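You operate a simulated robot arm through the tools that you are given. There is no shell and no other tool.

You run a simulated robot arm. Do the job below in one go: nothing can be reset, and whatever is moved stays where it is left.

## Task
Fill the trough, wash the Inlet chute and rack it.
Fine: plug pushed down, cold water, up into the Wash band, valve shut again; swish the chute under water till no dirt shows; it ends on the wire rack; the other chute, the trays and the warm valve stay. Set down upright: what you pick out.

Only the result counts: the job must be done as asked and must still hold three seconds after the hand-in. Knocking over, shifting, dropping, spilling or breaking anything else fails it.

## Robot
A 7-joint arm with a fingered hand, fixed in place. Base frame: the origin is on the floor under the middle of its stand, x ahead of it, y to its left, z up; the work surface is at about z = 0.88. Units: m, degrees, N and s.
With the tool pointing down near the work surface it reaches from about 0.38 to 0.86 m from the base axis. Its first joint turns from -143.0 to 143.0 degrees. Payload 3 kg.
Tool frame: the origin (TCP) lies between the finger pads and is the grasp point; the fingertips stand 0.026 m ahead of it; z points along the fingers, y is the line along which they close. The gripper opens to 0.148 m; its body begins 0.073 m behind the TCP. The gripper is a hand of 3 fingers: y runs from the thumb to the fingers, the wrist lies at [0, 0, -0.229] in the tool frame, and closing takes about 1.5 s.
Orientation is that of the tool frame in the base frame, as [roll, pitch, yaw] about the fixed x, y, z axes, in that order (R = Rz(yaw) Ry(pitch) Rx(roll)). With the fingers straight down and closing along the base's y, the tool's x points along the base's -x, its y along +y and its z along -z.

## Interface
- The arm moves only by the tool drive_tool. Its argument "increments" is a list of rows, each a list of 2 entries, a list of its own where there are three numbers: the shift along the tool's x, y, z in m, then the turn, a rotation vector about the tool's x, y, z in degrees. In form: [[[x, y, z], [wx, wy, wz]], ...]. A call has 1 to 20 rows; each row is the pose to reach, as a shift and turn from the pose commanded when the call began, along the tool's axes at that moment. "gripper" is the closure, from 0 (fully open) to 1 (shut), set as the call begins (left out, the last holds). Each row takes 0.2 s and may step no farther than 0.05 m and 8.6 degrees from the row before; otherwise, or with a gripper value out of range, the whole call is refused. Where a pose cannot be reached the arm comes as near as it can. A force on the tool above 60 N (or 10 N above the force at the start of the call, whichever is more), or a blocked arm, ends the call early, and 0.2 s more pass. The fingers move at their own pace (about 0.153 m/s each) and stop on an object; they squeeze with about 26 N. The grip force told is the motor's: it shows also when the fingers shut on nothing. Time passes only in rows, and 0.2 s behind the last, so rows that repeat a pose let the fingers close. It gives the time, the measured TCP pose, the force on the tool (base axes), the opening and the grip force at its end, in the units of the frame above (readings bear some noise), with the torque about the TCP (base axes, N m) and any sound that the robot's microphone picked up.
- Cameras (640 x 400 px; columns grow to the right, rows downward): "scene" is fixed at [0.4024, 0.6506, 1.59]; the picture's right is [-0.70, -0.71, 0.00], its down [-0.47, 0.47, -0.75] and it looks along [0.53, -0.52, -0.66] (base axes); focal length 316 px, centre (320, 200). "wrist" rides on the gripper at [0.068, -0.039, -0.09] in the tool frame; the picture's right is [0.50, 0.87, 0.00], its down [-0.66, 0.38, -0.65] and it looks along [-0.57, 0.33, 0.76] (tool axes); focal length 222 px, centre (320, 200).
- camera(camera): a new picture of that camera. The clock stands still meanwhile.
- raise_lower(by): slides the trunk up (or, below 0, down) by that many m; the arm rides with it, the base frame stays. It gives what a move gives, with no picture.
- curl_fingers(finger1, finger2, thumb_bend): sets how far each is bent, from 0 (flat) to 100 (curled in); at 30 the hand is open as for a grip, at 70 the pads meet at the TCP. One left out holds its place. A second passes; each finger stops where it meets its share of the squeeze, and holds until it gets a number again. A gripper value or a shape takes the hand back. It gives what a move gives, with no picture; readings hold the bend of each and the force on the fingers (four entries, about 0 where the hand has none), thumb and palm.
- preshape(shape): the hand has 3 fingers and takes this shape, open, in about a second: jaw (thumb against the fingers, like two jaws); tri (thumb and two fingers); tip (a fingertip pinch); poke (one finger out to press); point (the index stretched); flat (the hand flat); cup (the hand cupped); fist (a fist). The gripper value then closes the fingers along that shape, each until it touches; the sizes above hold for jaw. It gives what a move gives, with no picture.
- measure_at(camera, pixels): there is no depth. For up to 12 entries [column, row, z] of the newest picture of that camera ("zoom" is the newest enlarged one), the place [x, y] in the base frame at which the ray of that pixel passes the height z, good to about 0.002 m. The clock stands still meanwhile.
- inspect(camera, box): a new picture of the part [left, top, right, bottom] of that camera's present view, enlarged. The clock stands still meanwhile.
- hand_in(): hands the job in; it is judged then, once.

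Unless the task says otherwise, let go and move clear before handing in.

The tools are called as name(argument=value, ...) on one line, values as JSON. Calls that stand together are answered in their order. drive_tool: Moves the arm, as the interface text tells. Its arguments: {"type":"object","properties":{"increments":{"type":"array"},"gripper":{"type":"number"}},"required":["increments"]} The other tools are called the same way: raise_lower (by) moves the trunk up or down; preshape (shape) gives the hand a shape; curl_fingers (finger1, finger2, thumb_bend) moves the fingers one by one; camera (camera) takes a picture; measure_at (camera, pixels) gives the place at which the rays of pixels pass given heights; inspect (camera, box) takes an enlarged picture of a part of a camera's view; hand_in () hands the job in.

At the start:

```text
t: 0.0
tcp_pos: [0.8944, -0.1402, 1.2067]
tcp_rot: [180.0, 0.0, -179.9]
contact_force: [-0.6, -0.1, 0.0]
moment: [0.01, 0.03, 0.01]
width: 0.1477
gripper_force: 0.0
shape: jaw
bend: [30.0, 30.0, 30.0]
finger forces: [0.0, 0.1, 0.0, 0.0, 0.0, 0.0]
trunk travel left (down, up): [-0.8, 0.09]
```

scene: 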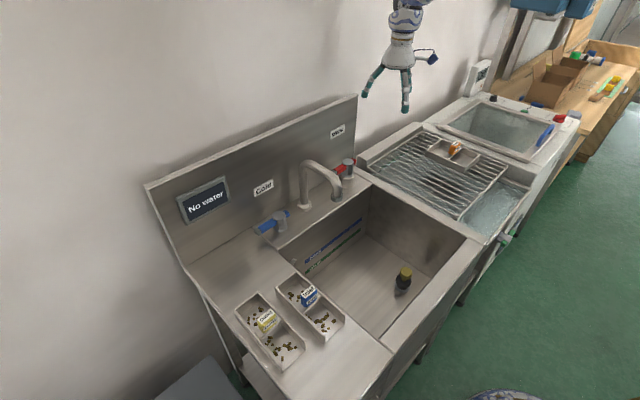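
wrist: 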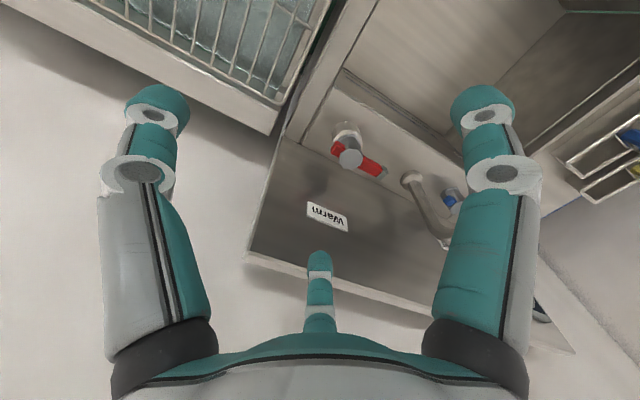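

The scene picture shows the trough with a plug-like dark object with a yellow top at about (403,280), a cold valve (blue, 272,222), a warm valve (red, 343,169), two chutes at (270,325) and (310,305), and a wire rack at (440,170). I'll enlarge the key areas before moving.

inspect(camera="scene", box=[220, 250, 380, 380])

inspect(camera="scene", box=[240, 140, 400, 270])

inspect(camera="scene", box=[290, 190, 470, 320])

inspect(camera="scene", box=[350, 90, 580, 250])

inspect(camera="scene", box=[140, 150, 280, 260])

```text
3.08 times, centred on (300, 315) of scene
```

zoom: 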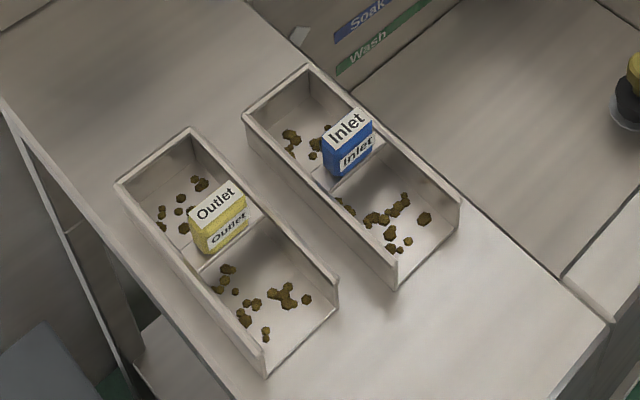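

```text
3.08 times, centred on (320, 205) of scene
```

zoom: 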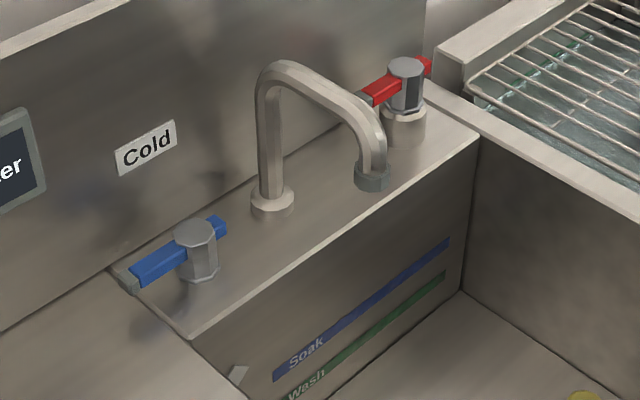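

```text
3.08 times, centred on (380, 255) of scene
```

zoom: 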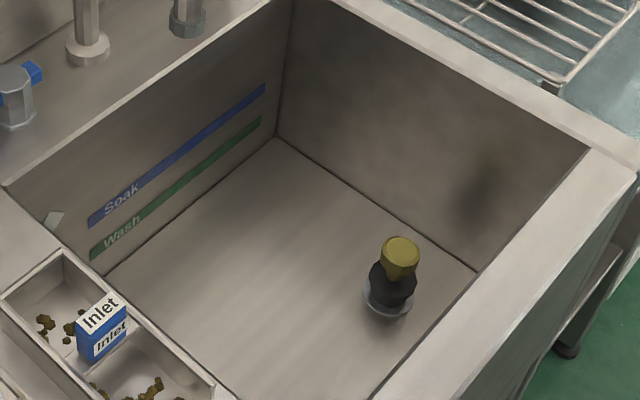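

```text
2.50 times, centred on (465, 170) of scene
```

zoom: 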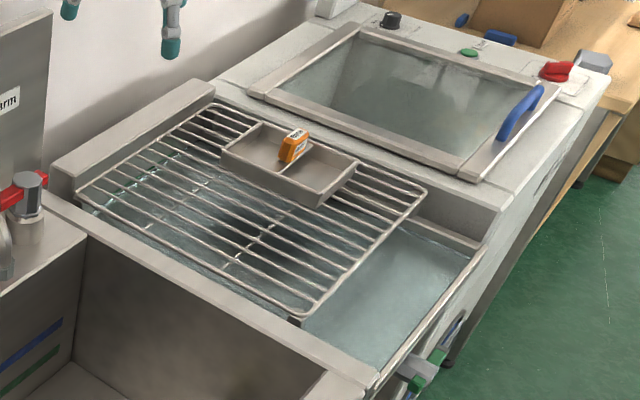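

```text
3.64 times, centred on (210, 205) of scene
```

zoom: 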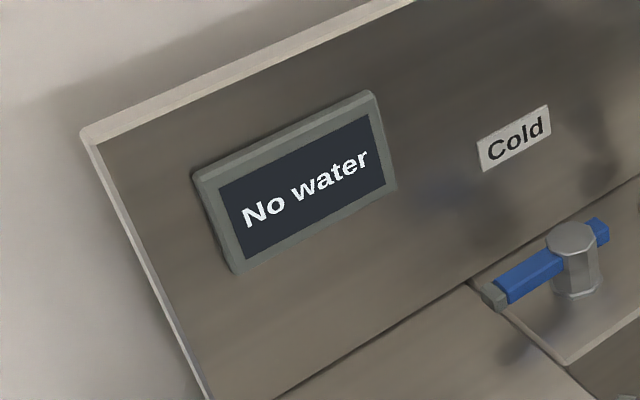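

The display at (210,200) reads "No water", the blue lever at (272,222) is the cold valve, and the Inlet chute carries the blue block at (308,297). I'll measure the main points now.

measure_at(camera="scene", pixels=[[281, 281, 0.88], [301, 272, 0.9], [344, 324, 0.88], [321, 343, 0.88], [189, 270, 0.88], [260, 395, 0.88], [366, 395, 0.88], [480, 240, 0.88], [372, 182, 0.88], [278, 248, 0.88], [404, 272, 0.7], [402, 290, 0.65]])

measure_at(camera="scene", pixels=[[308, 290, 0.95], [308, 302, 0.9], [281, 213, 0.93], [260, 232, 0.93], [283, 229, 0.88], [305, 205, 0.88], [335, 195, 1.0], [347, 166, 0.93], [370, 170, 0.88], [425, 125, 0.88], [462, 215, 0.88], [525, 190, 0.88]])

```text
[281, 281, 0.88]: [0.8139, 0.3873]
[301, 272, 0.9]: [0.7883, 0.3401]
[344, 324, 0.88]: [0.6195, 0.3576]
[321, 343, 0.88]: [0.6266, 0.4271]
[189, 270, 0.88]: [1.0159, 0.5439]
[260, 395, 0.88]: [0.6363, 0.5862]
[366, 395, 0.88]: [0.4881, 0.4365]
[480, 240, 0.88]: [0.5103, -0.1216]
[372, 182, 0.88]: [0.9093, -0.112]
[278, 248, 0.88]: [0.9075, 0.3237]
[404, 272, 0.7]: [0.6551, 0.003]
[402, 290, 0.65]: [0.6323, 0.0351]
```

```text
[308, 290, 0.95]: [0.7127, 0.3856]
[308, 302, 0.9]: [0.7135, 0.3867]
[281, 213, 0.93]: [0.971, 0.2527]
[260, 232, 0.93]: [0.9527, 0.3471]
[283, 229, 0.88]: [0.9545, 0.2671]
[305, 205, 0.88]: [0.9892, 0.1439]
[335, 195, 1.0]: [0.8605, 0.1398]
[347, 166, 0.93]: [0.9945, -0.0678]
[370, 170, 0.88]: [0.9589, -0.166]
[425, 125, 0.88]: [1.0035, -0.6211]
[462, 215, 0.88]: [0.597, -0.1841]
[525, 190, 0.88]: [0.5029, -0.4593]
```

The basin rim appears to span about x 0.5–0.91 and y −0.11–0.33. I'll measure the floor corner and the plug at several heights to get the depth.

measure_at(camera="scene", pixels=[[366, 235, 0.7], [366, 235, 0.65], [366, 235, 0.6], [366, 235, 0.55], [431, 278, 0.7], [431, 278, 0.65], [431, 278, 0.6], [431, 278, 0.55], [368, 185, 0.88], [474, 243, 0.88], [310, 280, 0.65], [310, 280, 0.6]])

inspect(camera="scene", box=[370, 250, 440, 310])

inspect(camera="scene", box=[280, 210, 390, 290])

inspect(camera="scene", box=[410, 120, 510, 190])

inspect(camera="wrist", box=[280, 100, 480, 260])

```text
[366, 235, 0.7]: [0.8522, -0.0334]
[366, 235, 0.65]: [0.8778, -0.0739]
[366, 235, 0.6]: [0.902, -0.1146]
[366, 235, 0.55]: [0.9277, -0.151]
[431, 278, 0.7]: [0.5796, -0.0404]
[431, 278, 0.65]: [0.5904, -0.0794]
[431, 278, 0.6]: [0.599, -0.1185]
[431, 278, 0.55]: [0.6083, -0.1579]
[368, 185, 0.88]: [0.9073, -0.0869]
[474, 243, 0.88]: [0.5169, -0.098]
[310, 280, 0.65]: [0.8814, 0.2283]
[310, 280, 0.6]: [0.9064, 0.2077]
```

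```text
6.67 times, centred on (405, 280) of scene
```

zoom: 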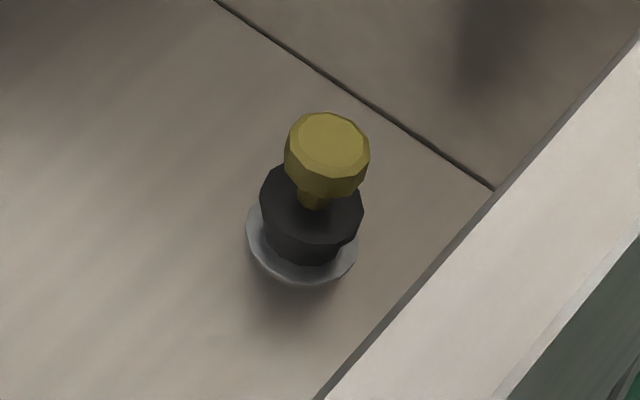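

```text
5.00 times, centred on (335, 250) of scene
```

zoom: 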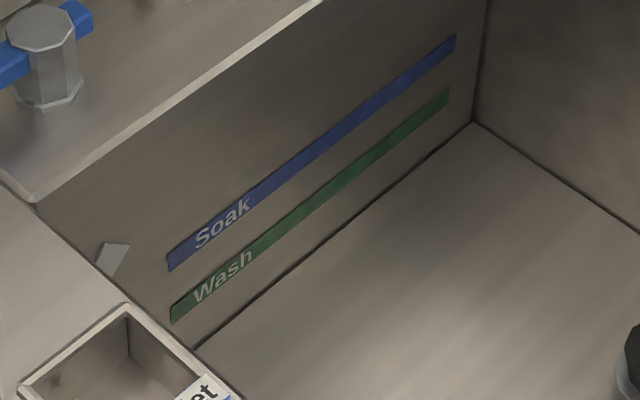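

```text
5.71 times, centred on (460, 155) of scene
```

zoom: 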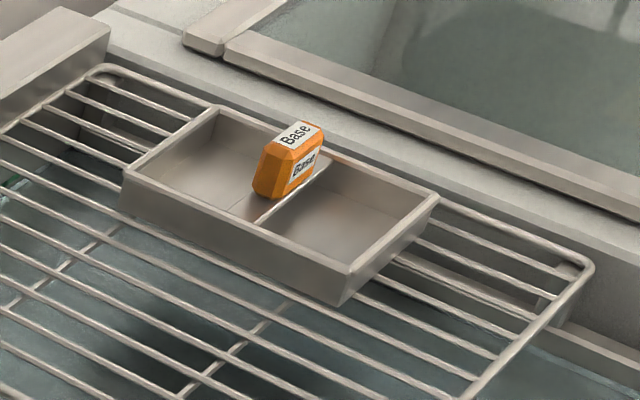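

```text
2.50 times, centred on (380, 180) of wrist
```

zoom: 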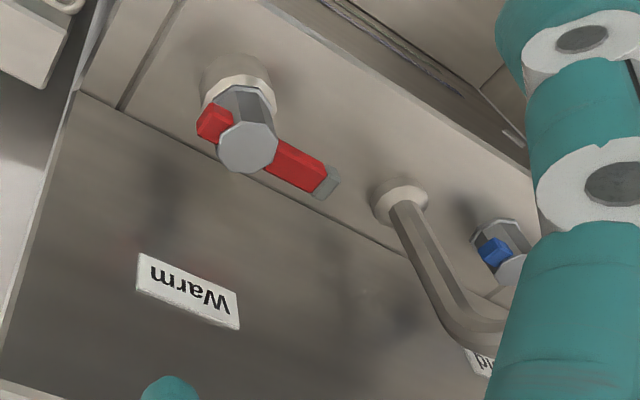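

The plug stands at zoom (310,200), with its flange base at scene (402,287) and its knob top at (406,271). I'll measure those, the valves and the rack height.

measure_at(camera="scene", pixels=[[402.3, 286.7, 0.6], [402.3, 286.7, 0.62], [406.5, 271, 0.64], [406.5, 271, 0.66], [406.5, 271, 0.68], [406.5, 271, 0.7], [395, 284, 0.61], [411, 289, 0.61]])

measure_at(camera="scene", pixels=[[435, 188, 0.88], [435, 188, 0.9], [421, 129, 0.9], [506, 164, 0.9], [462, 219, 0.9], [370, 163, 0.9], [447, 210, 0.88], [369, 161, 0.88], [385, 160, 0.9], [473, 185, 0.9]])

measure_at(camera="wrist", pixels=[[348, 158, 0.97], [348, 158, 0.95], [336, 147, 0.95], [380, 174, 0.95], [345, 130, 0.88], [412, 178, 0.88], [448, 197, 0.95], [340, 70, 0.88], [300, 100, 0.88], [452, 205, 0.95]])

```text
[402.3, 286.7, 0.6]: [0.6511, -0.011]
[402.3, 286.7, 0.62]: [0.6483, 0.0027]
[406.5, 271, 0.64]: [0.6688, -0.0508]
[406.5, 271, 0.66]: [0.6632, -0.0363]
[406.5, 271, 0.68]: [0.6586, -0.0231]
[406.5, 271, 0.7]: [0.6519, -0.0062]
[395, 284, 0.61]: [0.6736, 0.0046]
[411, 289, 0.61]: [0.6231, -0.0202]
```

```text
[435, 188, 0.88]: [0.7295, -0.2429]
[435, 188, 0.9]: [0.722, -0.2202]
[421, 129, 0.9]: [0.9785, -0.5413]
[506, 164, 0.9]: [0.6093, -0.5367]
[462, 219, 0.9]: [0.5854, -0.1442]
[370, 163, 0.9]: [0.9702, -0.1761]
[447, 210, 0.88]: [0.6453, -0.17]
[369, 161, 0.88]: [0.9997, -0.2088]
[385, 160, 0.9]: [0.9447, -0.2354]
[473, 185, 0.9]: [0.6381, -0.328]
```

```text
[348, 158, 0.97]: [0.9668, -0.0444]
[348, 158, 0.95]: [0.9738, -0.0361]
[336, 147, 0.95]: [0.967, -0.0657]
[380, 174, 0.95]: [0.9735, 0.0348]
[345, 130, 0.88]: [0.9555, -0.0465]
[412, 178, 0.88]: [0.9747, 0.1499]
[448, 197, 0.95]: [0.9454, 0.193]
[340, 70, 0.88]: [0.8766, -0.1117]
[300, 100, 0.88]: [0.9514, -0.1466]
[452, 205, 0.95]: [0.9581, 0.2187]
```

The plug's knob top is at about (0.651, −0.007, 0.70) over a floor near z 0.605, and the cold lever hub is at about (0.957, 0.267, 0.93). I'll move high over the trough to look at the plug with the wrist camera.

drive_tool(increments=[[[0.04, 0.022, 0], [0, 0, 0]], [[0.08, 0.044, 0], [0, 0, 0]], [[0.12, 0.066, 0], [0, 0, 0]], [[0.16, 0.088, 0], [0, 0, 0]], [[0.2, 0.11, 0], [0, 0, 0]], [[0.243, 0.133, 0], [0, 0, 0]], [[0.243, 0.133, 0.04], [0, 0, 0]], [[0.243, 0.133, 0.08], [0, 0, 0]], [[0.243, 0.133, 0.12], [0, 0, 0]], [[0.243, 0.133, 0.16], [0, 0, 0]]])

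camera(camera="wrist")

camera(camera="scene")

```text
t: 2.2
tcp_pos: [0.7115, 0.0156, 0.9942]
tcp_rot: [-179.9, 0.0, 179.9]
contact_force: [-0.1, -0.7, 0.5]
moment: [0.03, 0.03, 0.01]
width: 0.1479
gripper_force: 0.0
shape: jaw
bend: [30.0, 30.0, 30.0]
finger forces: [0.0, 0.0, 0.0, 0.0, 0.1, 0.0]
out of reach, approached as far as the arm can: row 2, 3, 4, 5, 6, 7, 8, 9, 10
trunk travel left (down, up): [-0.8, 0.09]
```

```text
taken
```

wrist: 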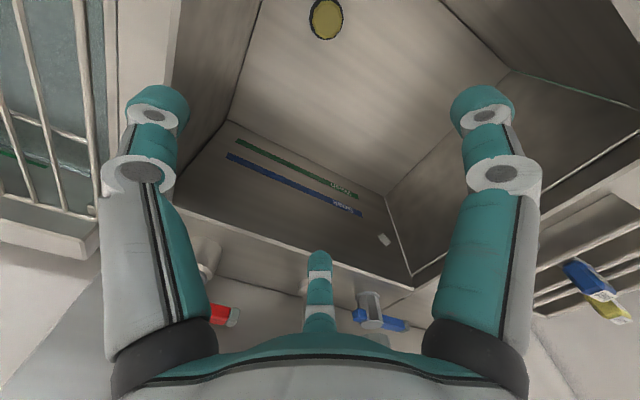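

```text
taken
```

scene: 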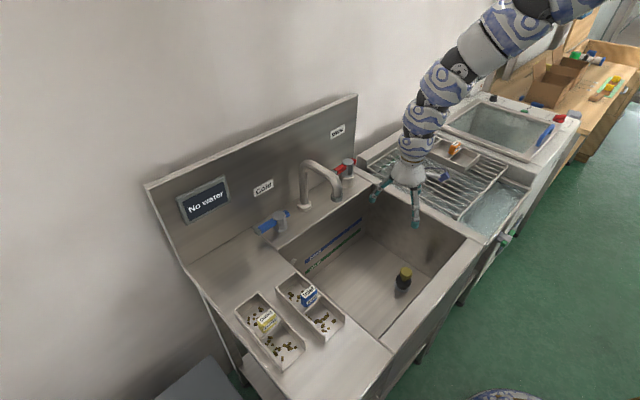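

The arm stopped at (0.7115, 0.0156, 0.994) rather than the commanded spot, and reported rows 2–10 out of reach. I'll hold the pose briefly to see where it settles.

drive_tool(increments=[[[0, 0, 0], [0, 0, 0]], [[0, 0, 0], [0, 0, 0]]])

```text
t: 2.8
tcp_pos: [0.713, 0.0156, 0.9931]
tcp_rot: [179.9, -0.1, -180.0]
contact_force: [0.1, -0.2, 0.0]
moment: [0.0, 0.03, 0.0]
width: 0.148
gripper_force: 0.0
shape: jaw
bend: [30.0, 30.0, 30.0]
finger forces: [0.0, 0.1, 0.0, 0.1, 0.0, 0.0]
trunk travel left (down, up): [-0.8, 0.09]
```

It now holds at (0.713, 0.016, 0.993) with no reach flag. I'll try a smaller move toward the plug while descending.

drive_tool(increments=[[[0.02, -0.008, 0.03], [0, 0, 0]], [[0.04, -0.016, 0.06], [0, 0, 0]], [[0.062, -0.022, 0.09], [0, 0, 0]]])

```text
t: 3.6
tcp_pos: [0.6593, -0.0029, 0.9005]
tcp_rot: [-180.0, -0.2, 180.0]
contact_force: [0.1, 0.2, -0.5]
moment: [0.0, 0.01, 0.0]
width: 0.1479
gripper_force: 0.2
shape: jaw
bend: [30.0, 30.0, 30.0]
finger forces: [0.0, 0.0, 0.2, 0.1, 0.1, 0.0]
out of reach, approached as far as the arm can: row 1, 2, 3
trunk travel left (down, up): [-0.8, 0.09]
```

The arm got to (0.659, −0.003, 0.900), close to the target but still flagged as limited, and lower heights seem to ease it. I'll descend a bit and check the wrist view.

drive_tool(increments=[[[0.004, -0.002, 0.03], [0, 0, 0]], [[0.008, -0.004, 0.06], [0, 0, 0]], [[0.008, -0.004, 0.06], [0, 0, 0]]])

camera(camera="wrist")

camera(camera="scene")

```text
t: 4.4
tcp_pos: [0.6502, -0.0083, 0.8411]
tcp_rot: [-180.0, 0.0, 179.9]
contact_force: [-0.1, -0.7, -0.2]
moment: [-0.02, -0.03, 0.0]
width: 0.148
gripper_force: 0.0
shape: jaw
bend: [30.0, 30.0, 30.0]
finger forces: [0.1, 0.0, 0.0, 0.1, 0.0, 0.0]
trunk travel left (down, up): [-0.8, 0.09]
```

```text
taken
```

wrist: 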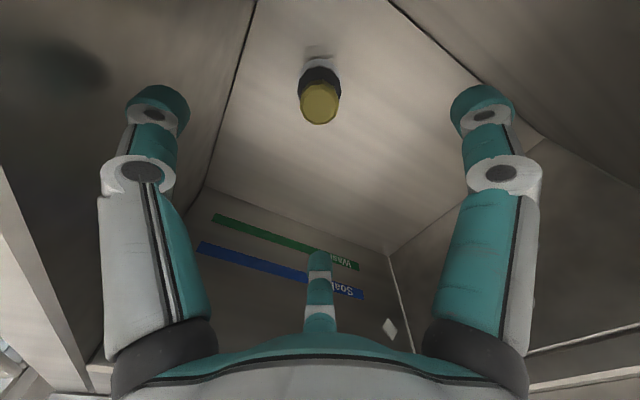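

```text
taken
```

scene: 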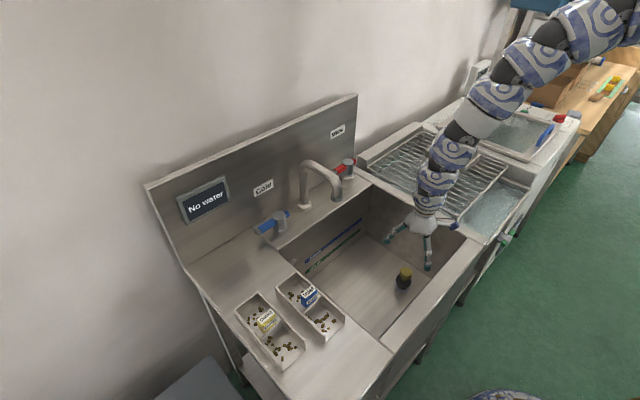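

The hand is at (0.650, −0.008, 0.841) and the plug shows in the wrist view, knob top at (320,100) and base at (320,65). I'll measure it from here.

measure_at(camera="wrist", pixels=[[320, 104, 0.68], [320, 104, 0.69], [320, 104, 0.7], [320, 104, 0.71], [320, 66, 0.605], [320, 66, 0.62], [320, 100, 0.7], [302, 104, 0.7], [338, 104, 0.7]])

measure_at(camera="scene", pixels=[[406.5, 271, 0.68], [406.5, 271, 0.69], [406.5, 271, 0.7], [406.5, 271, 0.71], [402.3, 286.7, 0.605]])

inspect(camera="wrist", box=[270, 40, 370, 140])

```text
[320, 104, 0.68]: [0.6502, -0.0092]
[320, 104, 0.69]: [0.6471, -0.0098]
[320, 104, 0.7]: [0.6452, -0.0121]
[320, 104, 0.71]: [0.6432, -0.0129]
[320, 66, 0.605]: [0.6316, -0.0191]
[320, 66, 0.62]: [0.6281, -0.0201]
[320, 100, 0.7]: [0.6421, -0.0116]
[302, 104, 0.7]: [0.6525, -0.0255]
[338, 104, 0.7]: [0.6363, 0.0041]
```

```text
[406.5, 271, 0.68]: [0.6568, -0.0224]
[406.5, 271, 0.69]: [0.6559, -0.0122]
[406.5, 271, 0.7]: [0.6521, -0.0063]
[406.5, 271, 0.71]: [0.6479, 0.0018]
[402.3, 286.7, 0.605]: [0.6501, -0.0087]
```

```text
4.00 times, centred on (320, 90) of wrist
```

zoom: 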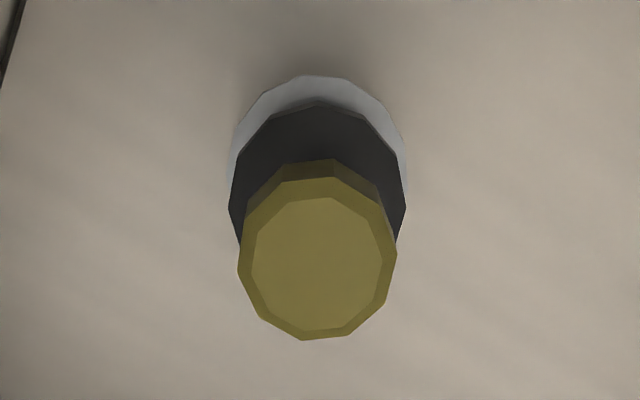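

The knob top is centred at about (0.649, −0.010) at z ≈ 0.69, right under the hand. I'll make a fist to press with and look at how it sits.

preshape(shape="fist")

camera(camera="wrist")

inspect(camera="scene", box=[360, 180, 480, 300])

```text
t: 5.3
tcp_pos: [0.6521, -0.0081, 0.8411]
tcp_rot: [-179.9, 0.0, 179.9]
contact_force: [-0.5, 0.2, 0.4]
moment: [0.0, -0.04, 0.01]
width: 0.0
gripper_force: 0.2
shape: fist
bend: [100.0, 100.0, 58.0]
finger forces: [0.0, 0.1, 0.1, 0.1, 0.0, 0.0]
trunk travel left (down, up): [-0.8, 0.09]
```

```text
taken
```

wrist: 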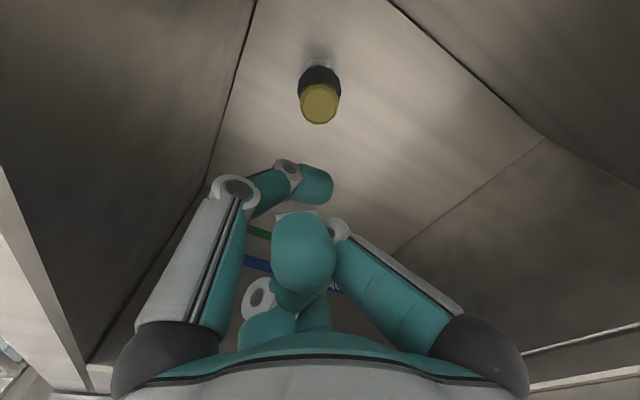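

```text
3.33 times, centred on (420, 240) of scene
```

zoom: 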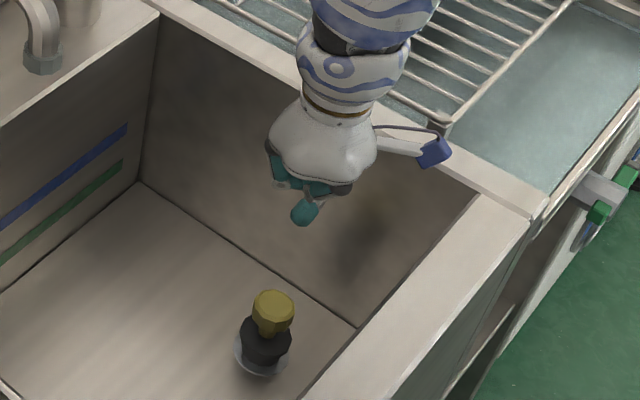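

In the fist the thumb tip sticks out below the fingers, around (315,185) in the wrist view, so the contact would be uneven. I'll try the poke shape, made for pressing.

preshape(shape="poke")

camera(camera="wrist")

inspect(camera="scene", box=[360, 180, 480, 300])

```text
t: 6.2
tcp_pos: [0.6506, -0.0082, 0.8413]
tcp_rot: [-180.0, 0.1, -180.0]
contact_force: [0.9, 0.3, -0.4]
moment: [0.0, 0.02, 0.01]
width: 0.0001
gripper_force: 0.2
shape: poke
bend: [100.0, 100.0, 40.0]
finger forces: [0.0, 0.1, 0.0, 0.0, 0.0, 0.0]
trunk travel left (down, up): [-0.8, 0.09]
```

```text
taken
```

wrist: 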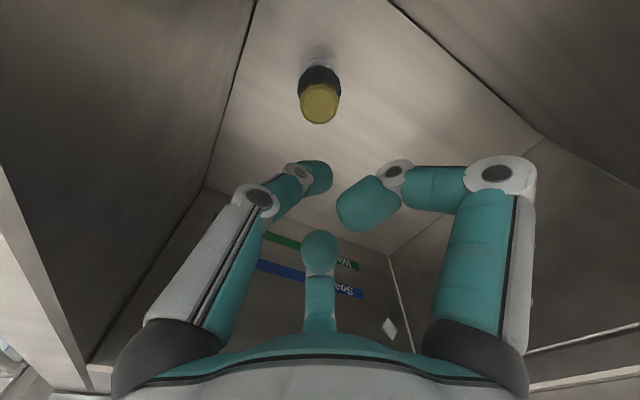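

```text
3.33 times, centred on (420, 240) of scene
```

zoom: 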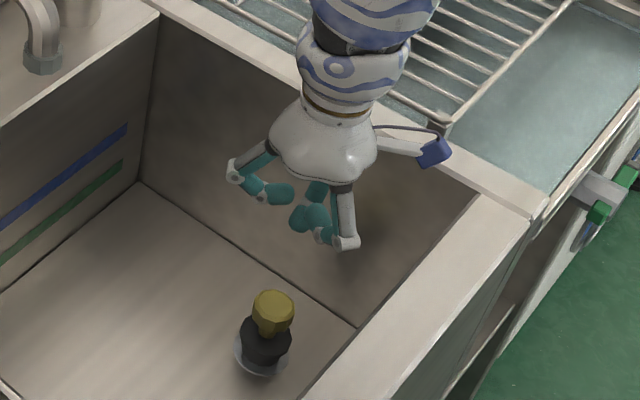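

The poke shape leaves one half-bent thumb tip at (315,178), which isn't straight over the knob. I'll try the tri shape and close it so all fingertips meet at the centre.

preshape(shape="tri")

drive_tool(increments=[[[0, 0, 0], [0, 0, 0]], [[0, 0, 0], [0, 0, 0]], [[0, 0, 0], [0, 0, 0]], [[0, 0, 0], [0, 0, 0]], [[0, 0, 0], [0, 0, 0]], [[0, 0, 0], [0, 0, 0]]], gripper=1)

camera(camera="wrist")

inspect(camera="scene", box=[360, 180, 480, 300])

```text
t: 7.1
tcp_pos: [0.6513, -0.0066, 0.8403]
tcp_rot: [-180.0, 0.0, -180.0]
contact_force: [0.7, 0.8, 1.4]
moment: [0.02, -0.02, 0.04]
width: 0.1483
gripper_force: 0.0
shape: tri
bend: [30.0, 30.0, 30.0]
finger forces: [0.0, 0.1, 0.0, 0.1, 0.0, 0.0]
trunk travel left (down, up): [-0.8, 0.09]
```

```text
t: 8.5
tcp_pos: [0.6513, -0.0074, 0.8413]
tcp_rot: [-180.0, 0.1, 179.9]
contact_force: [-0.1, 0.3, -0.4]
moment: [0.0, -0.02, 0.01]
width: 0.0003
gripper_force: 25.8
shape: tri
bend: [70.0, 70.0, 70.0]
finger forces: [0.0, 0.0, 0.0, 0.0, 0.0, 0.0]
trunk travel left (down, up): [-0.8, 0.09]
```

```text
taken
```

wrist: 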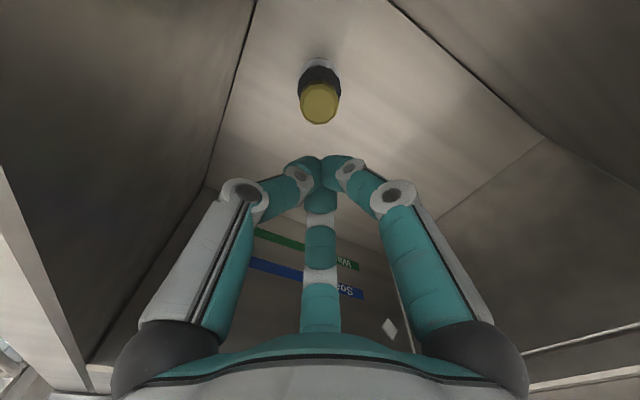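

```text
3.33 times, centred on (420, 240) of scene
```

zoom: 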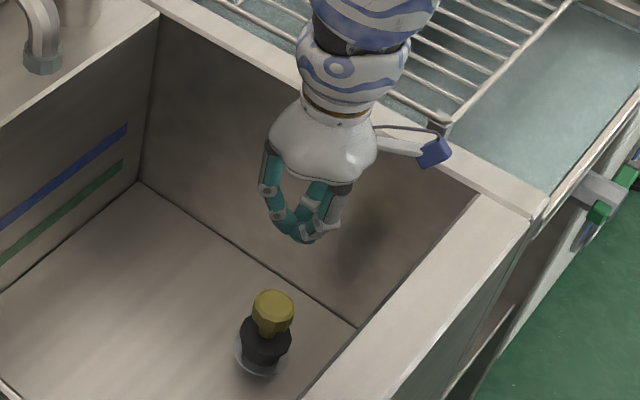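

The three fingertips now meet at one point around wrist pixel (320,168), a good presser centred on the tool axis. I'll descend above the knob, then push slowly.

drive_tool(increments=[[[0.001, -0.002, 0.03], [0, 0, 0]], [[0.0015, -0.002, 0.06], [0, 0, 0]], [[0.0015, -0.002, 0.09], [0, 0, 0]], [[0.0015, -0.002, 0.105], [0, 0, 0]]])

inspect(camera="scene", box=[360, 200, 480, 300])

camera(camera="wrist")

```text
t: 9.5
tcp_pos: [0.6479, -0.0112, 0.7361]
tcp_rot: [-180.0, -0.1, -179.9]
contact_force: [0.4, 0.4, 0.6]
moment: [0.02, 0.02, -0.01]
width: 0.0001
gripper_force: 25.7
shape: tri
bend: [70.0, 70.0, 70.0]
finger forces: [0.0, 0.0, 0.1, 0.0, 0.1, 0.1]
trunk travel left (down, up): [-0.8, 0.09]
```

```text
4.00 times, centred on (420, 250) of scene
```

zoom: 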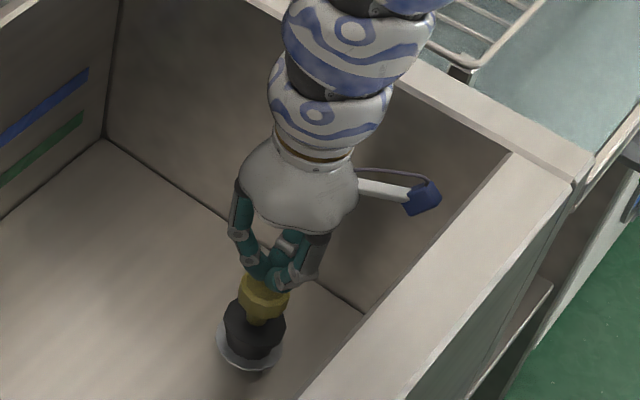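

```text
taken
```

wrist: 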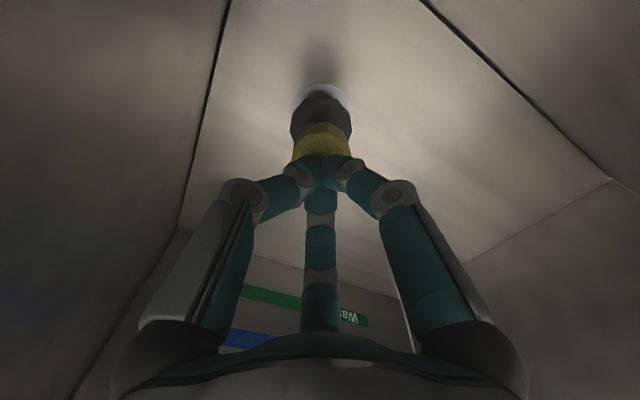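

The fingertips sit just above the knob at wrist (322,140), with the tool at (0.648, −0.011, 0.736). I'll press down in small steps.

drive_tool(increments=[[[-0.001, 0.001, 0.008], [0, 0, 0]], [[-0.001, 0.001, 0.016], [0, 0, 0]], [[-0.001, 0.001, 0.022], [0, 0, 0]], [[-0.001, 0.001, 0.027], [0, 0, 0]], [[-0.001, 0.001, 0.032], [0, 0, 0]], [[-0.001, 0.001, 0.037], [0, 0, 0]], [[-0.001, 0.001, 0.042], [0, 0, 0]], [[-0.001, 0.001, 0.047], [0, 0, 0]], [[-0.001, 0.001, 0.052], [0, 0, 0]], [[-0.001, 0.001, 0.056], [0, 0, 0]], [[-0.001, 0.001, 0.06], [0, 0, 0]]])

inspect(camera="scene", box=[360, 200, 480, 300])

```text
t: 11.1
tcp_pos: [0.6515, -0.0085, 0.7026]
tcp_rot: [180.0, 0.4, -179.9]
contact_force: [-12.1, -2.2, 56.4]
moment: [-0.14, 0.42, -0.03]
width: 0.0
gripper_force: 26.0
shape: tri
bend: [70.0, 70.0, 70.0]
finger forces: [0.0, 0.0, 0.1, 0.1, 0.0, 0.0]
trunk travel left (down, up): [-0.8, 0.09]
stopped in row 7: the force on the tool passed its limit at 68 N (the readings are from after the stop); the commanded pose is now the measured one
```

```text
4.00 times, centred on (420, 250) of scene
```

zoom: 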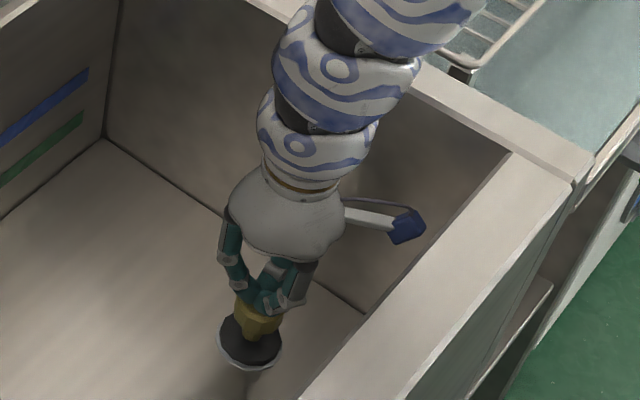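

The plug's black body now looks sunk into its ring at zoom (250,340), and the force rose to 68 N as if it bottomed out. I'll lift off and check it.

drive_tool(increments=[[[0, 0, -0.01], [0, 0, 0]], [[0, 0, -0.04], [0, 0, 0]], [[0, 0, -0.08], [0, 0, 0]], [[0, 0, -0.12], [0, 0, 0]], [[0, 0, -0.15], [0, 0, 0]]])

inspect(camera="scene", box=[370, 250, 440, 310])

inspect(camera="wrist", box=[270, 40, 370, 140])

```text
t: 12.3
tcp_pos: [0.6522, -0.0094, 0.8473]
tcp_rot: [-180.0, 0.3, -179.9]
contact_force: [-0.8, 0.6, -0.5]
moment: [0.0, -0.01, 0.01]
width: 0.0002
gripper_force: 26.3
shape: tri
bend: [70.0, 70.0, 70.0]
finger forces: [0.1, 0.1, 0.0, 0.0, 0.0, 0.0]
trunk travel left (down, up): [-0.8, 0.09]
```

```text
6.67 times, centred on (405, 280) of scene
```

zoom: 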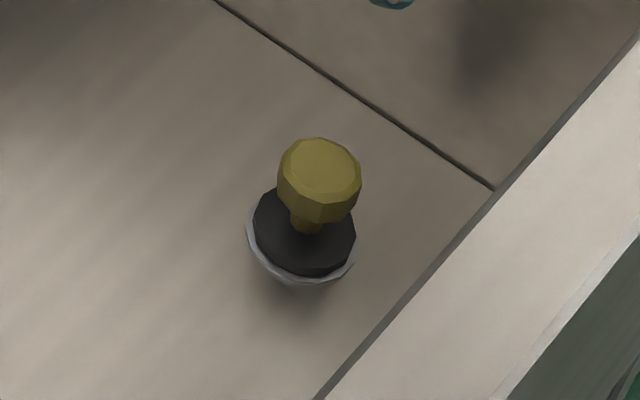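

```text
4.00 times, centred on (320, 90) of wrist
```

zoom: 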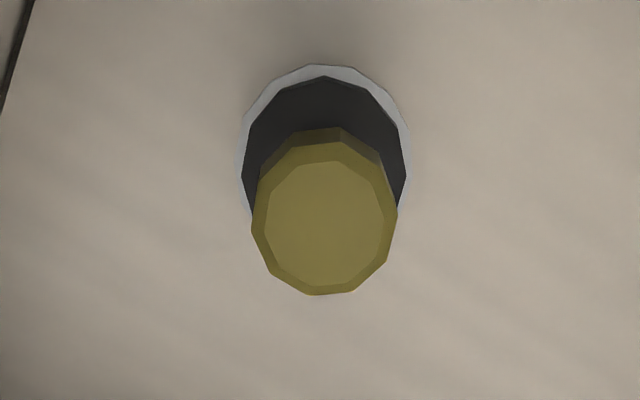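

The knob dropped about 20 mm and the black body now sits nearly flush in its ring. I'll press once more to confirm it doesn't go deeper.

drive_tool(increments=[[[0, 0, 0.04], [0, 0, 0]], [[0, 0, 0.08], [0, 0, 0]], [[0, 0, 0.115], [0, 0, 0]], [[0, 0, 0.135], [0, 0, 0]], [[0, 0, 0.14], [0, 0, 0]], [[0, 0, 0.143], [0, 0, 0]], [[0, 0, 0.146], [0, 0, 0]], [[0, 0, 0.149], [0, 0, 0]], [[0, 0, 0.152], [0, 0, 0]], [[0, 0, 0.155], [0, 0, 0]], [[0, 0, 0.158], [0, 0, 0]], [[0, 0, 0.161], [0, 0, 0]]])

```text
t: 14.3
tcp_pos: [0.6542, -0.0087, 0.7015]
tcp_rot: [179.9, 0.4, -179.8]
contact_force: [-12.2, -2.2, 54.9]
moment: [-0.05, 0.54, -0.04]
width: 0.0
gripper_force: 26.1
shape: tri
bend: [70.0, 70.0, 70.0]
finger forces: [0.0, 0.0, 0.0, 0.0, 0.1, 0.0]
trunk travel left (down, up): [-0.8, 0.09]
stopped in row 9: the force on the tool passed its limit at 65 N (the readings are from after the stop); the commanded pose is now the measured one
```

The second push stopped at z 0.7015 against 0.7026 before, so the plug is bottomed. Now I'll lift out, reopen the hand, and head toward the cold valve staying clear of the spout.

drive_tool(increments=[[[0, 0, -0.02], [0, 0, 0]], [[0, 0, -0.06], [0, 0, 0]], [[0, 0, -0.1], [0, 0, 0]], [[0, 0, -0.14], [0, 0, 0]], [[-0.01, 0.03, -0.17], [0, 0, 0]], [[-0.02, 0.06, -0.2], [0, 0, 0]], [[-0.035, 0.09, -0.23], [0, 0, 0]], [[-0.05, 0.12, -0.26], [0, 0, 0]], [[-0.065, 0.15, -0.285], [0, 0, 0]], [[-0.08, 0.19, -0.3], [0, 0, 0]], [[-0.09, 0.23, -0.31], [0, 0, 0]], [[-0.1, 0.27, -0.32], [0, 0, 0]]])

camera(camera="wrist")

camera(camera="scene")

```text
t: 16.9
tcp_pos: [0.753, 0.2616, 1.0176]
tcp_rot: [-179.9, 0.3, -180.0]
contact_force: [-0.5, -0.2, 0.4]
moment: [0.0, 0.03, 0.01]
width: 0.0
gripper_force: 25.8
shape: tri
bend: [70.0, 70.0, 70.0]
finger forces: [0.0, 0.0, 0.0, 0.1, 0.0, 0.1]
trunk travel left (down, up): [-0.8, 0.09]
```

```text
taken
```

wrist: 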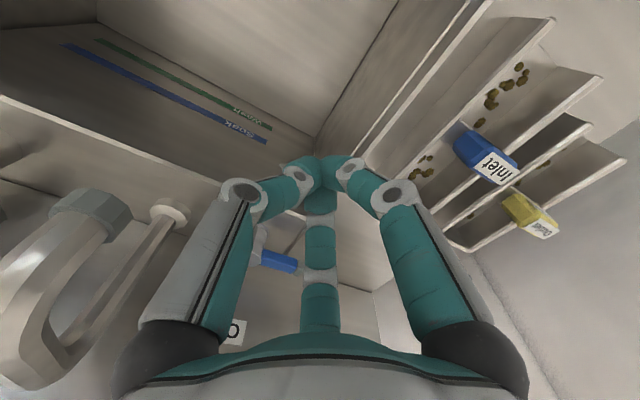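

```text
taken
```

scene: 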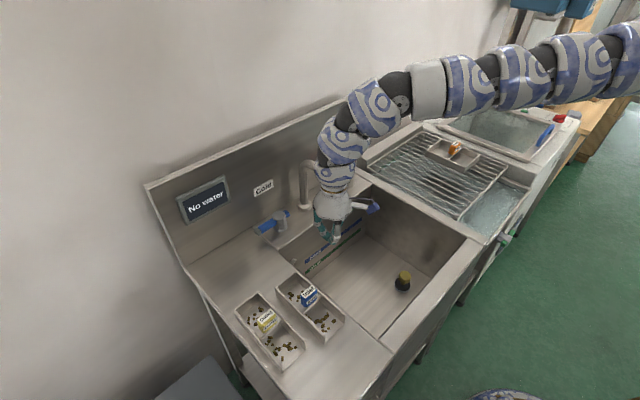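

The hand is at (0.753, 0.262, 1.018) with the cold lever partly hidden at wrist (275,262). I'll zoom the scene camera on the valve to get its geometry.

inspect(camera="scene", box=[245, 195, 305, 245])

preshape(shape="jaw")

inspect(camera="wrist", box=[170, 180, 350, 300])

```text
8.00 times, centred on (275, 220) of scene
```

zoom: 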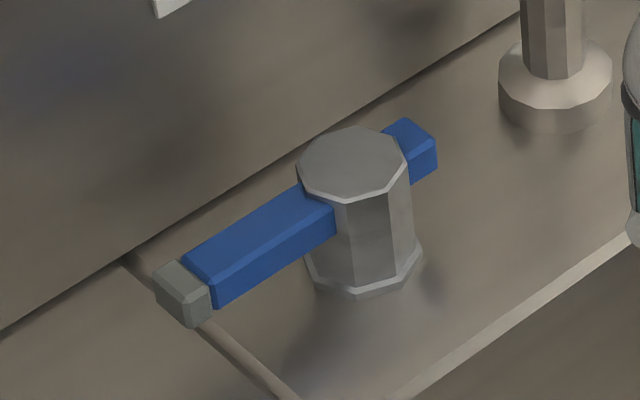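

```text
t: 17.8
tcp_pos: [0.7534, 0.2624, 1.0178]
tcp_rot: [179.9, 0.4, -179.9]
contact_force: [0.4, 0.7, -0.5]
moment: [-0.01, -0.01, 0.01]
width: 0.1479
gripper_force: 0.1
shape: jaw
bend: [30.0, 30.0, 30.0]
finger forces: [0.1, 0.0, 0.0, 0.0, 0.0, 0.0]
trunk travel left (down, up): [-0.8, 0.09]
```

```text
3.33 times, centred on (260, 240) of wrist
```

zoom: 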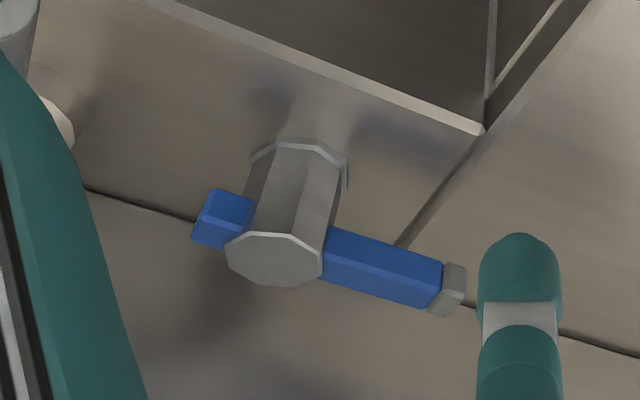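

Both views show the hub as a post with the blue lever through it, its long arm toward +y ending in a grey cap. I'll triangulate the hub top and the lever tip from the two cameras.

measure_at(camera="scene", pixels=[[279.1, 215.6, 0.93], [279.1, 215.6, 0.94], [279.1, 215.6, 0.95], [279.1, 215.6, 0.96], [257.9, 231.2, 0.92], [257.9, 231.2, 0.93], [257.9, 231.2, 0.94], [257.9, 231.2, 0.95], [280.2, 228.7, 0.88], [251, 224.5, 0.88], [300, 193, 0.88]])

measure_at(camera="wrist", pixels=[[264.5, 257.4, 0.93], [264.5, 257.4, 0.94], [264.5, 257.4, 0.95], [264.5, 257.4, 0.96], [317.6, 267, 0.92], [317.6, 267, 0.93], [317.6, 267, 0.94], [317.6, 267, 0.95], [270, 225, 0.88], [279, 252, 0.88], [315, 220, 0.88], [193, 237, 0.88]])

```text
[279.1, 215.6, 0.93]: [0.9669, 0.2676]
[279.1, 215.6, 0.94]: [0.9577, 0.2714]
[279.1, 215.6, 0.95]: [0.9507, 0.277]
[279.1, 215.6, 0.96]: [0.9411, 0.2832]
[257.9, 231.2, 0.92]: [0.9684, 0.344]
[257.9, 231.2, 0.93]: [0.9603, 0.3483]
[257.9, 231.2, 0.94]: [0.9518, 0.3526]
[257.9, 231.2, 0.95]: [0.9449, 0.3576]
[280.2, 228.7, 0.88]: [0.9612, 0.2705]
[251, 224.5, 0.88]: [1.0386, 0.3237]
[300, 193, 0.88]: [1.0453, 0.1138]
```

```text
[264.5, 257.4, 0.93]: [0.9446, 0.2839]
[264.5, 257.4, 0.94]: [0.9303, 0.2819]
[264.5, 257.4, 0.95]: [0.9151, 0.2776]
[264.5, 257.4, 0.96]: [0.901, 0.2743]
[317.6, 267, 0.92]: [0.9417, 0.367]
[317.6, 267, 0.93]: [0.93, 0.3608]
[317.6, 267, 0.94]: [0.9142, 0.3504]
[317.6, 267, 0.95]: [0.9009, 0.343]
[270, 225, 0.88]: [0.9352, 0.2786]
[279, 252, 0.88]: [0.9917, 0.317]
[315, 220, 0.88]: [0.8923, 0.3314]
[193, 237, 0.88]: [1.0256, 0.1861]
```

I mis-scaled the wrist pixels from the zoom, so I'll redo them: hub top (246.5,257.4), lever tip (299.6,267), hub base (253,231.6).

measure_at(camera="wrist", pixels=[[246.5, 257.4, 0.92], [246.5, 257.4, 0.93], [246.5, 257.4, 0.94], [246.5, 257.4, 0.95], [299.6, 267, 0.91], [299.6, 267, 0.92], [299.6, 267, 0.93], [299.6, 267, 0.94], [253, 231.6, 0.88], [309, 220, 0.88], [300, 268, 0.925], [195, 237, 0.88]])

```text
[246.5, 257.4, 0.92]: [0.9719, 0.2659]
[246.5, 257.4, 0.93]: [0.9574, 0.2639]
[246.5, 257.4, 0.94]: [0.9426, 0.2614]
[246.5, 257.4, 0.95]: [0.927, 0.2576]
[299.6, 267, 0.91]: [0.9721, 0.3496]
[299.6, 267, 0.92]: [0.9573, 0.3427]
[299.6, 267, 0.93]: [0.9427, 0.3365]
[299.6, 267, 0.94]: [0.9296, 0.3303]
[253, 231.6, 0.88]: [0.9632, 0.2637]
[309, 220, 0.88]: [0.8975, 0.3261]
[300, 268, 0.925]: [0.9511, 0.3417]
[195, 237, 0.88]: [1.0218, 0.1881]
```

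The hub axis is near (0.962, 0.267) with its top at z ≈ 0.93, the lever tip near (0.965, 0.345, 0.915), and the backsplash at x ≈ 1.04. I'll turn the hand 90° so thumb and fingers close along x and can straddle the lever.

drive_tool(increments=[[[0, 0, 0], [0, 0, -8]], [[0, 0, 0], [0, 0, -16]], [[0, 0, 0], [0, 0, -24]], [[0, 0, 0], [0, 0, -32]], [[0, 0, 0], [0, 0, -40]], [[0, 0, 0], [0, 0, -48]], [[0, 0, 0], [0, 0, -56]], [[0, 0, 0], [0, 0, -64]], [[0, 0, 0], [0, 0, -72]], [[0, 0, 0], [0, 0, -81]], [[0, 0, 0], [0, 0, -89.9]]])

```text
refused: row 10 steps farther than a row can; nothing moved
```

The last two rows stepped 9°, over the 8.6° limit, and nothing moved. I'll resend with even steps.

drive_tool(increments=[[[0, 0, 0], [0, 0, -8.2]], [[0, 0, 0], [0, 0, -16.4]], [[0, 0, 0], [0, 0, -24.6]], [[0, 0, 0], [0, 0, -32.8]], [[0, 0, 0], [0, 0, -41]], [[0, 0, 0], [0, 0, -49.2]], [[0, 0, 0], [0, 0, -57.4]], [[0, 0, 0], [0, 0, -65.6]], [[0, 0, 0], [0, 0, -73.8]], [[0, 0, 0], [0, 0, -82]], [[0, 0, 0], [0, 0, -90]]])

camera(camera="scene")

camera(camera="wrist")

```text
t: 20.2
tcp_pos: [0.7526, 0.2612, 1.0184]
tcp_rot: [-179.7, 0.0, -89.7]
contact_force: [-1.0, 0.1, -0.4]
moment: [0.0, 0.01, -0.02]
width: 0.148
gripper_force: 0.0
shape: jaw
bend: [30.0, 30.0, 30.0]
finger forces: [0.1, 0.0, 0.0, 0.0, 0.0, 0.1]
trunk travel left (down, up): [-0.8, 0.09]
```

```text
taken
```

scene: 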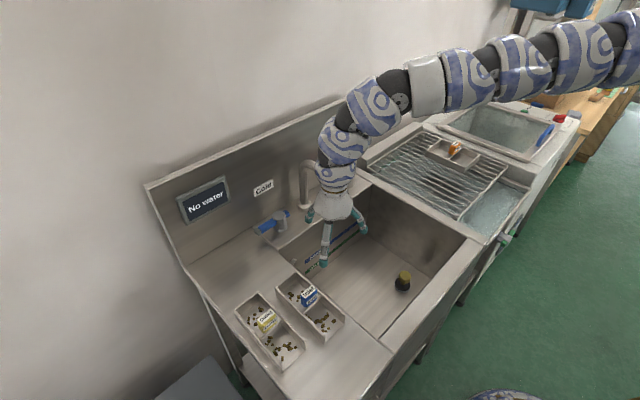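

```text
taken
```

wrist: 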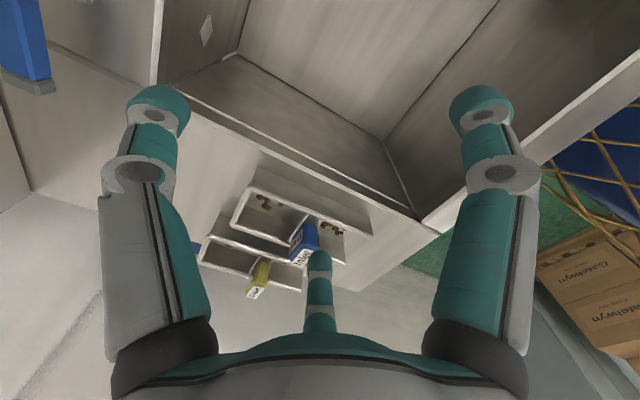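

The turn worked and the thumb is now on the backsplash side, left in the wrist view. Next I'll tilt the hand forward 32° while moving out toward the lever.

drive_tool(increments=[[[-0.018, -0.024, -0.01], [8, 0, 0]], [[-0.036, -0.048, -0.02], [16, 0, 0]], [[-0.055, -0.072, -0.03], [24, 0, 0]], [[-0.074, -0.097, -0.03], [32, 0, 0]]])

camera(camera="scene")

camera(camera="wrist")

```text
t: 21.2
tcp_pos: [0.8499, 0.3356, 1.0478]
tcp_rot: [-147.6, 0.0, -89.9]
contact_force: [-0.4, -0.1, -0.1]
moment: [0.01, 0.0, 0.02]
width: 0.1479
gripper_force: 0.0
shape: jaw
bend: [30.0, 30.0, 30.0]
finger forces: [0.0, 0.0, 0.0, 0.0, 0.0, 0.0]
trunk travel left (down, up): [-0.8, 0.09]
```

```text
taken
```

scene: 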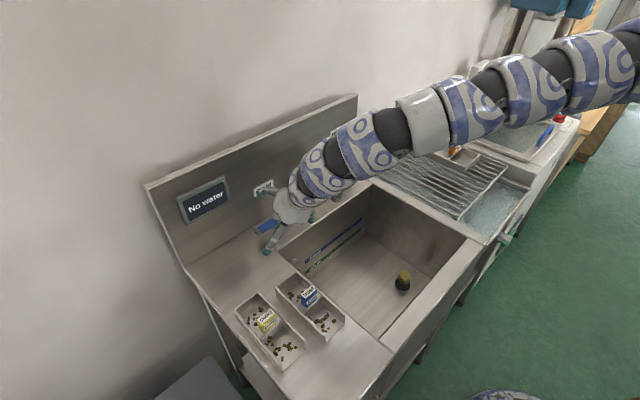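

```text
taken
```

wrist: 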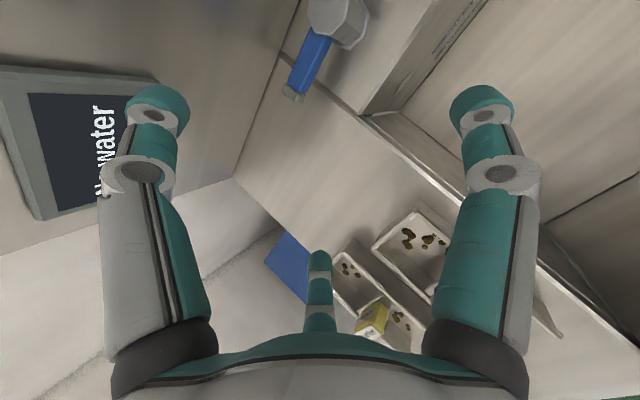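

No reach problem at (0.850, 0.336, 1.048) with 32° tilt, and the lever shows at wrist (310,60). To keep the lower fingers off the deck, I'll curl them in and leave only the thumb extended as a hook.

curl_fingers(finger1=100, finger2=100, thumb_bend=35)

camera(camera="wrist")

inspect(camera="scene", box=[230, 150, 350, 270])

```text
t: 22.2
tcp_pos: [0.849, 0.3369, 1.047]
tcp_rot: [-147.7, 0.0, -89.9]
contact_force: [0.1, -0.2, 0.4]
moment: [0.01, 0.01, -0.04]
width: 0.0541
gripper_force: 0.0
shape: fingers
bend: [78.0, 78.0, 35.0]
finger forces: [0.0, 0.0, 0.0, 0.1, 0.0, 0.0]
trunk travel left (down, up): [-0.8, 0.09]
```

```text
taken
```

wrist: 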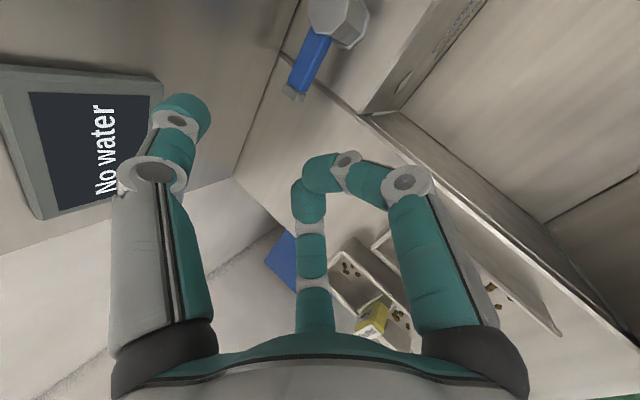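

```text
3.33 times, centred on (290, 210) of scene
```

zoom: 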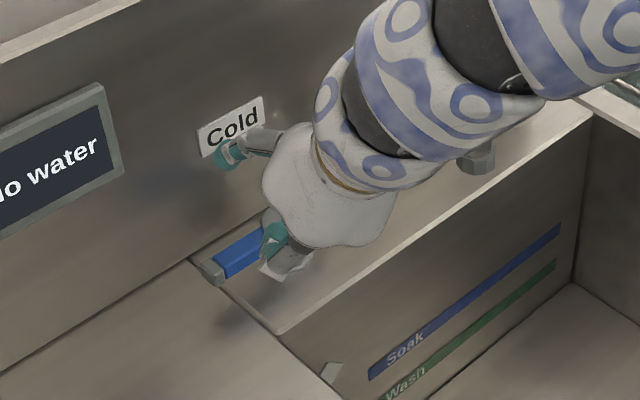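

The fingers only got to bend 78 in that second. I'll let them finish curling and look again.

curl_fingers(finger1=100, finger2=100)

camera(camera="wrist")

inspect(camera="scene", box=[230, 150, 350, 270])

```text
t: 23.2
tcp_pos: [0.8496, 0.3367, 1.049]
tcp_rot: [-147.7, -0.1, -89.9]
contact_force: [0.4, 0.1, -0.1]
moment: [0.03, -0.01, 0.01]
width: 0.0543
gripper_force: 0.0
shape: fingers
bend: [81.0, 80.0, 35.0]
finger forces: [0.1, 0.1, 0.1, 0.0, 0.0, 0.1]
trunk travel left (down, up): [-0.8, 0.09]
```

```text
taken
```

wrist: 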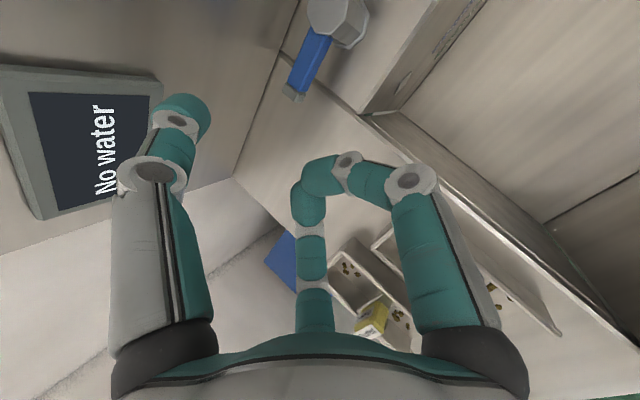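

```text
3.33 times, centred on (290, 210) of scene
```

zoom: 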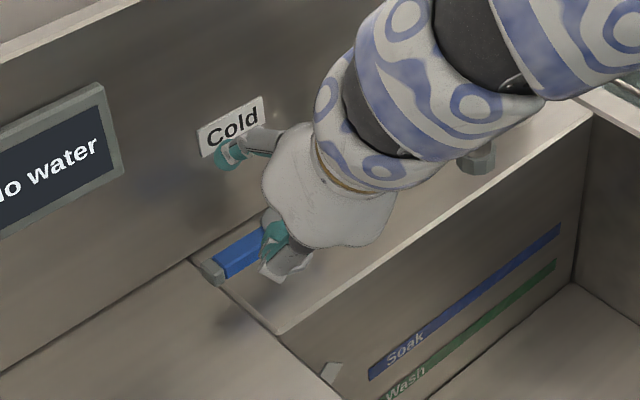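

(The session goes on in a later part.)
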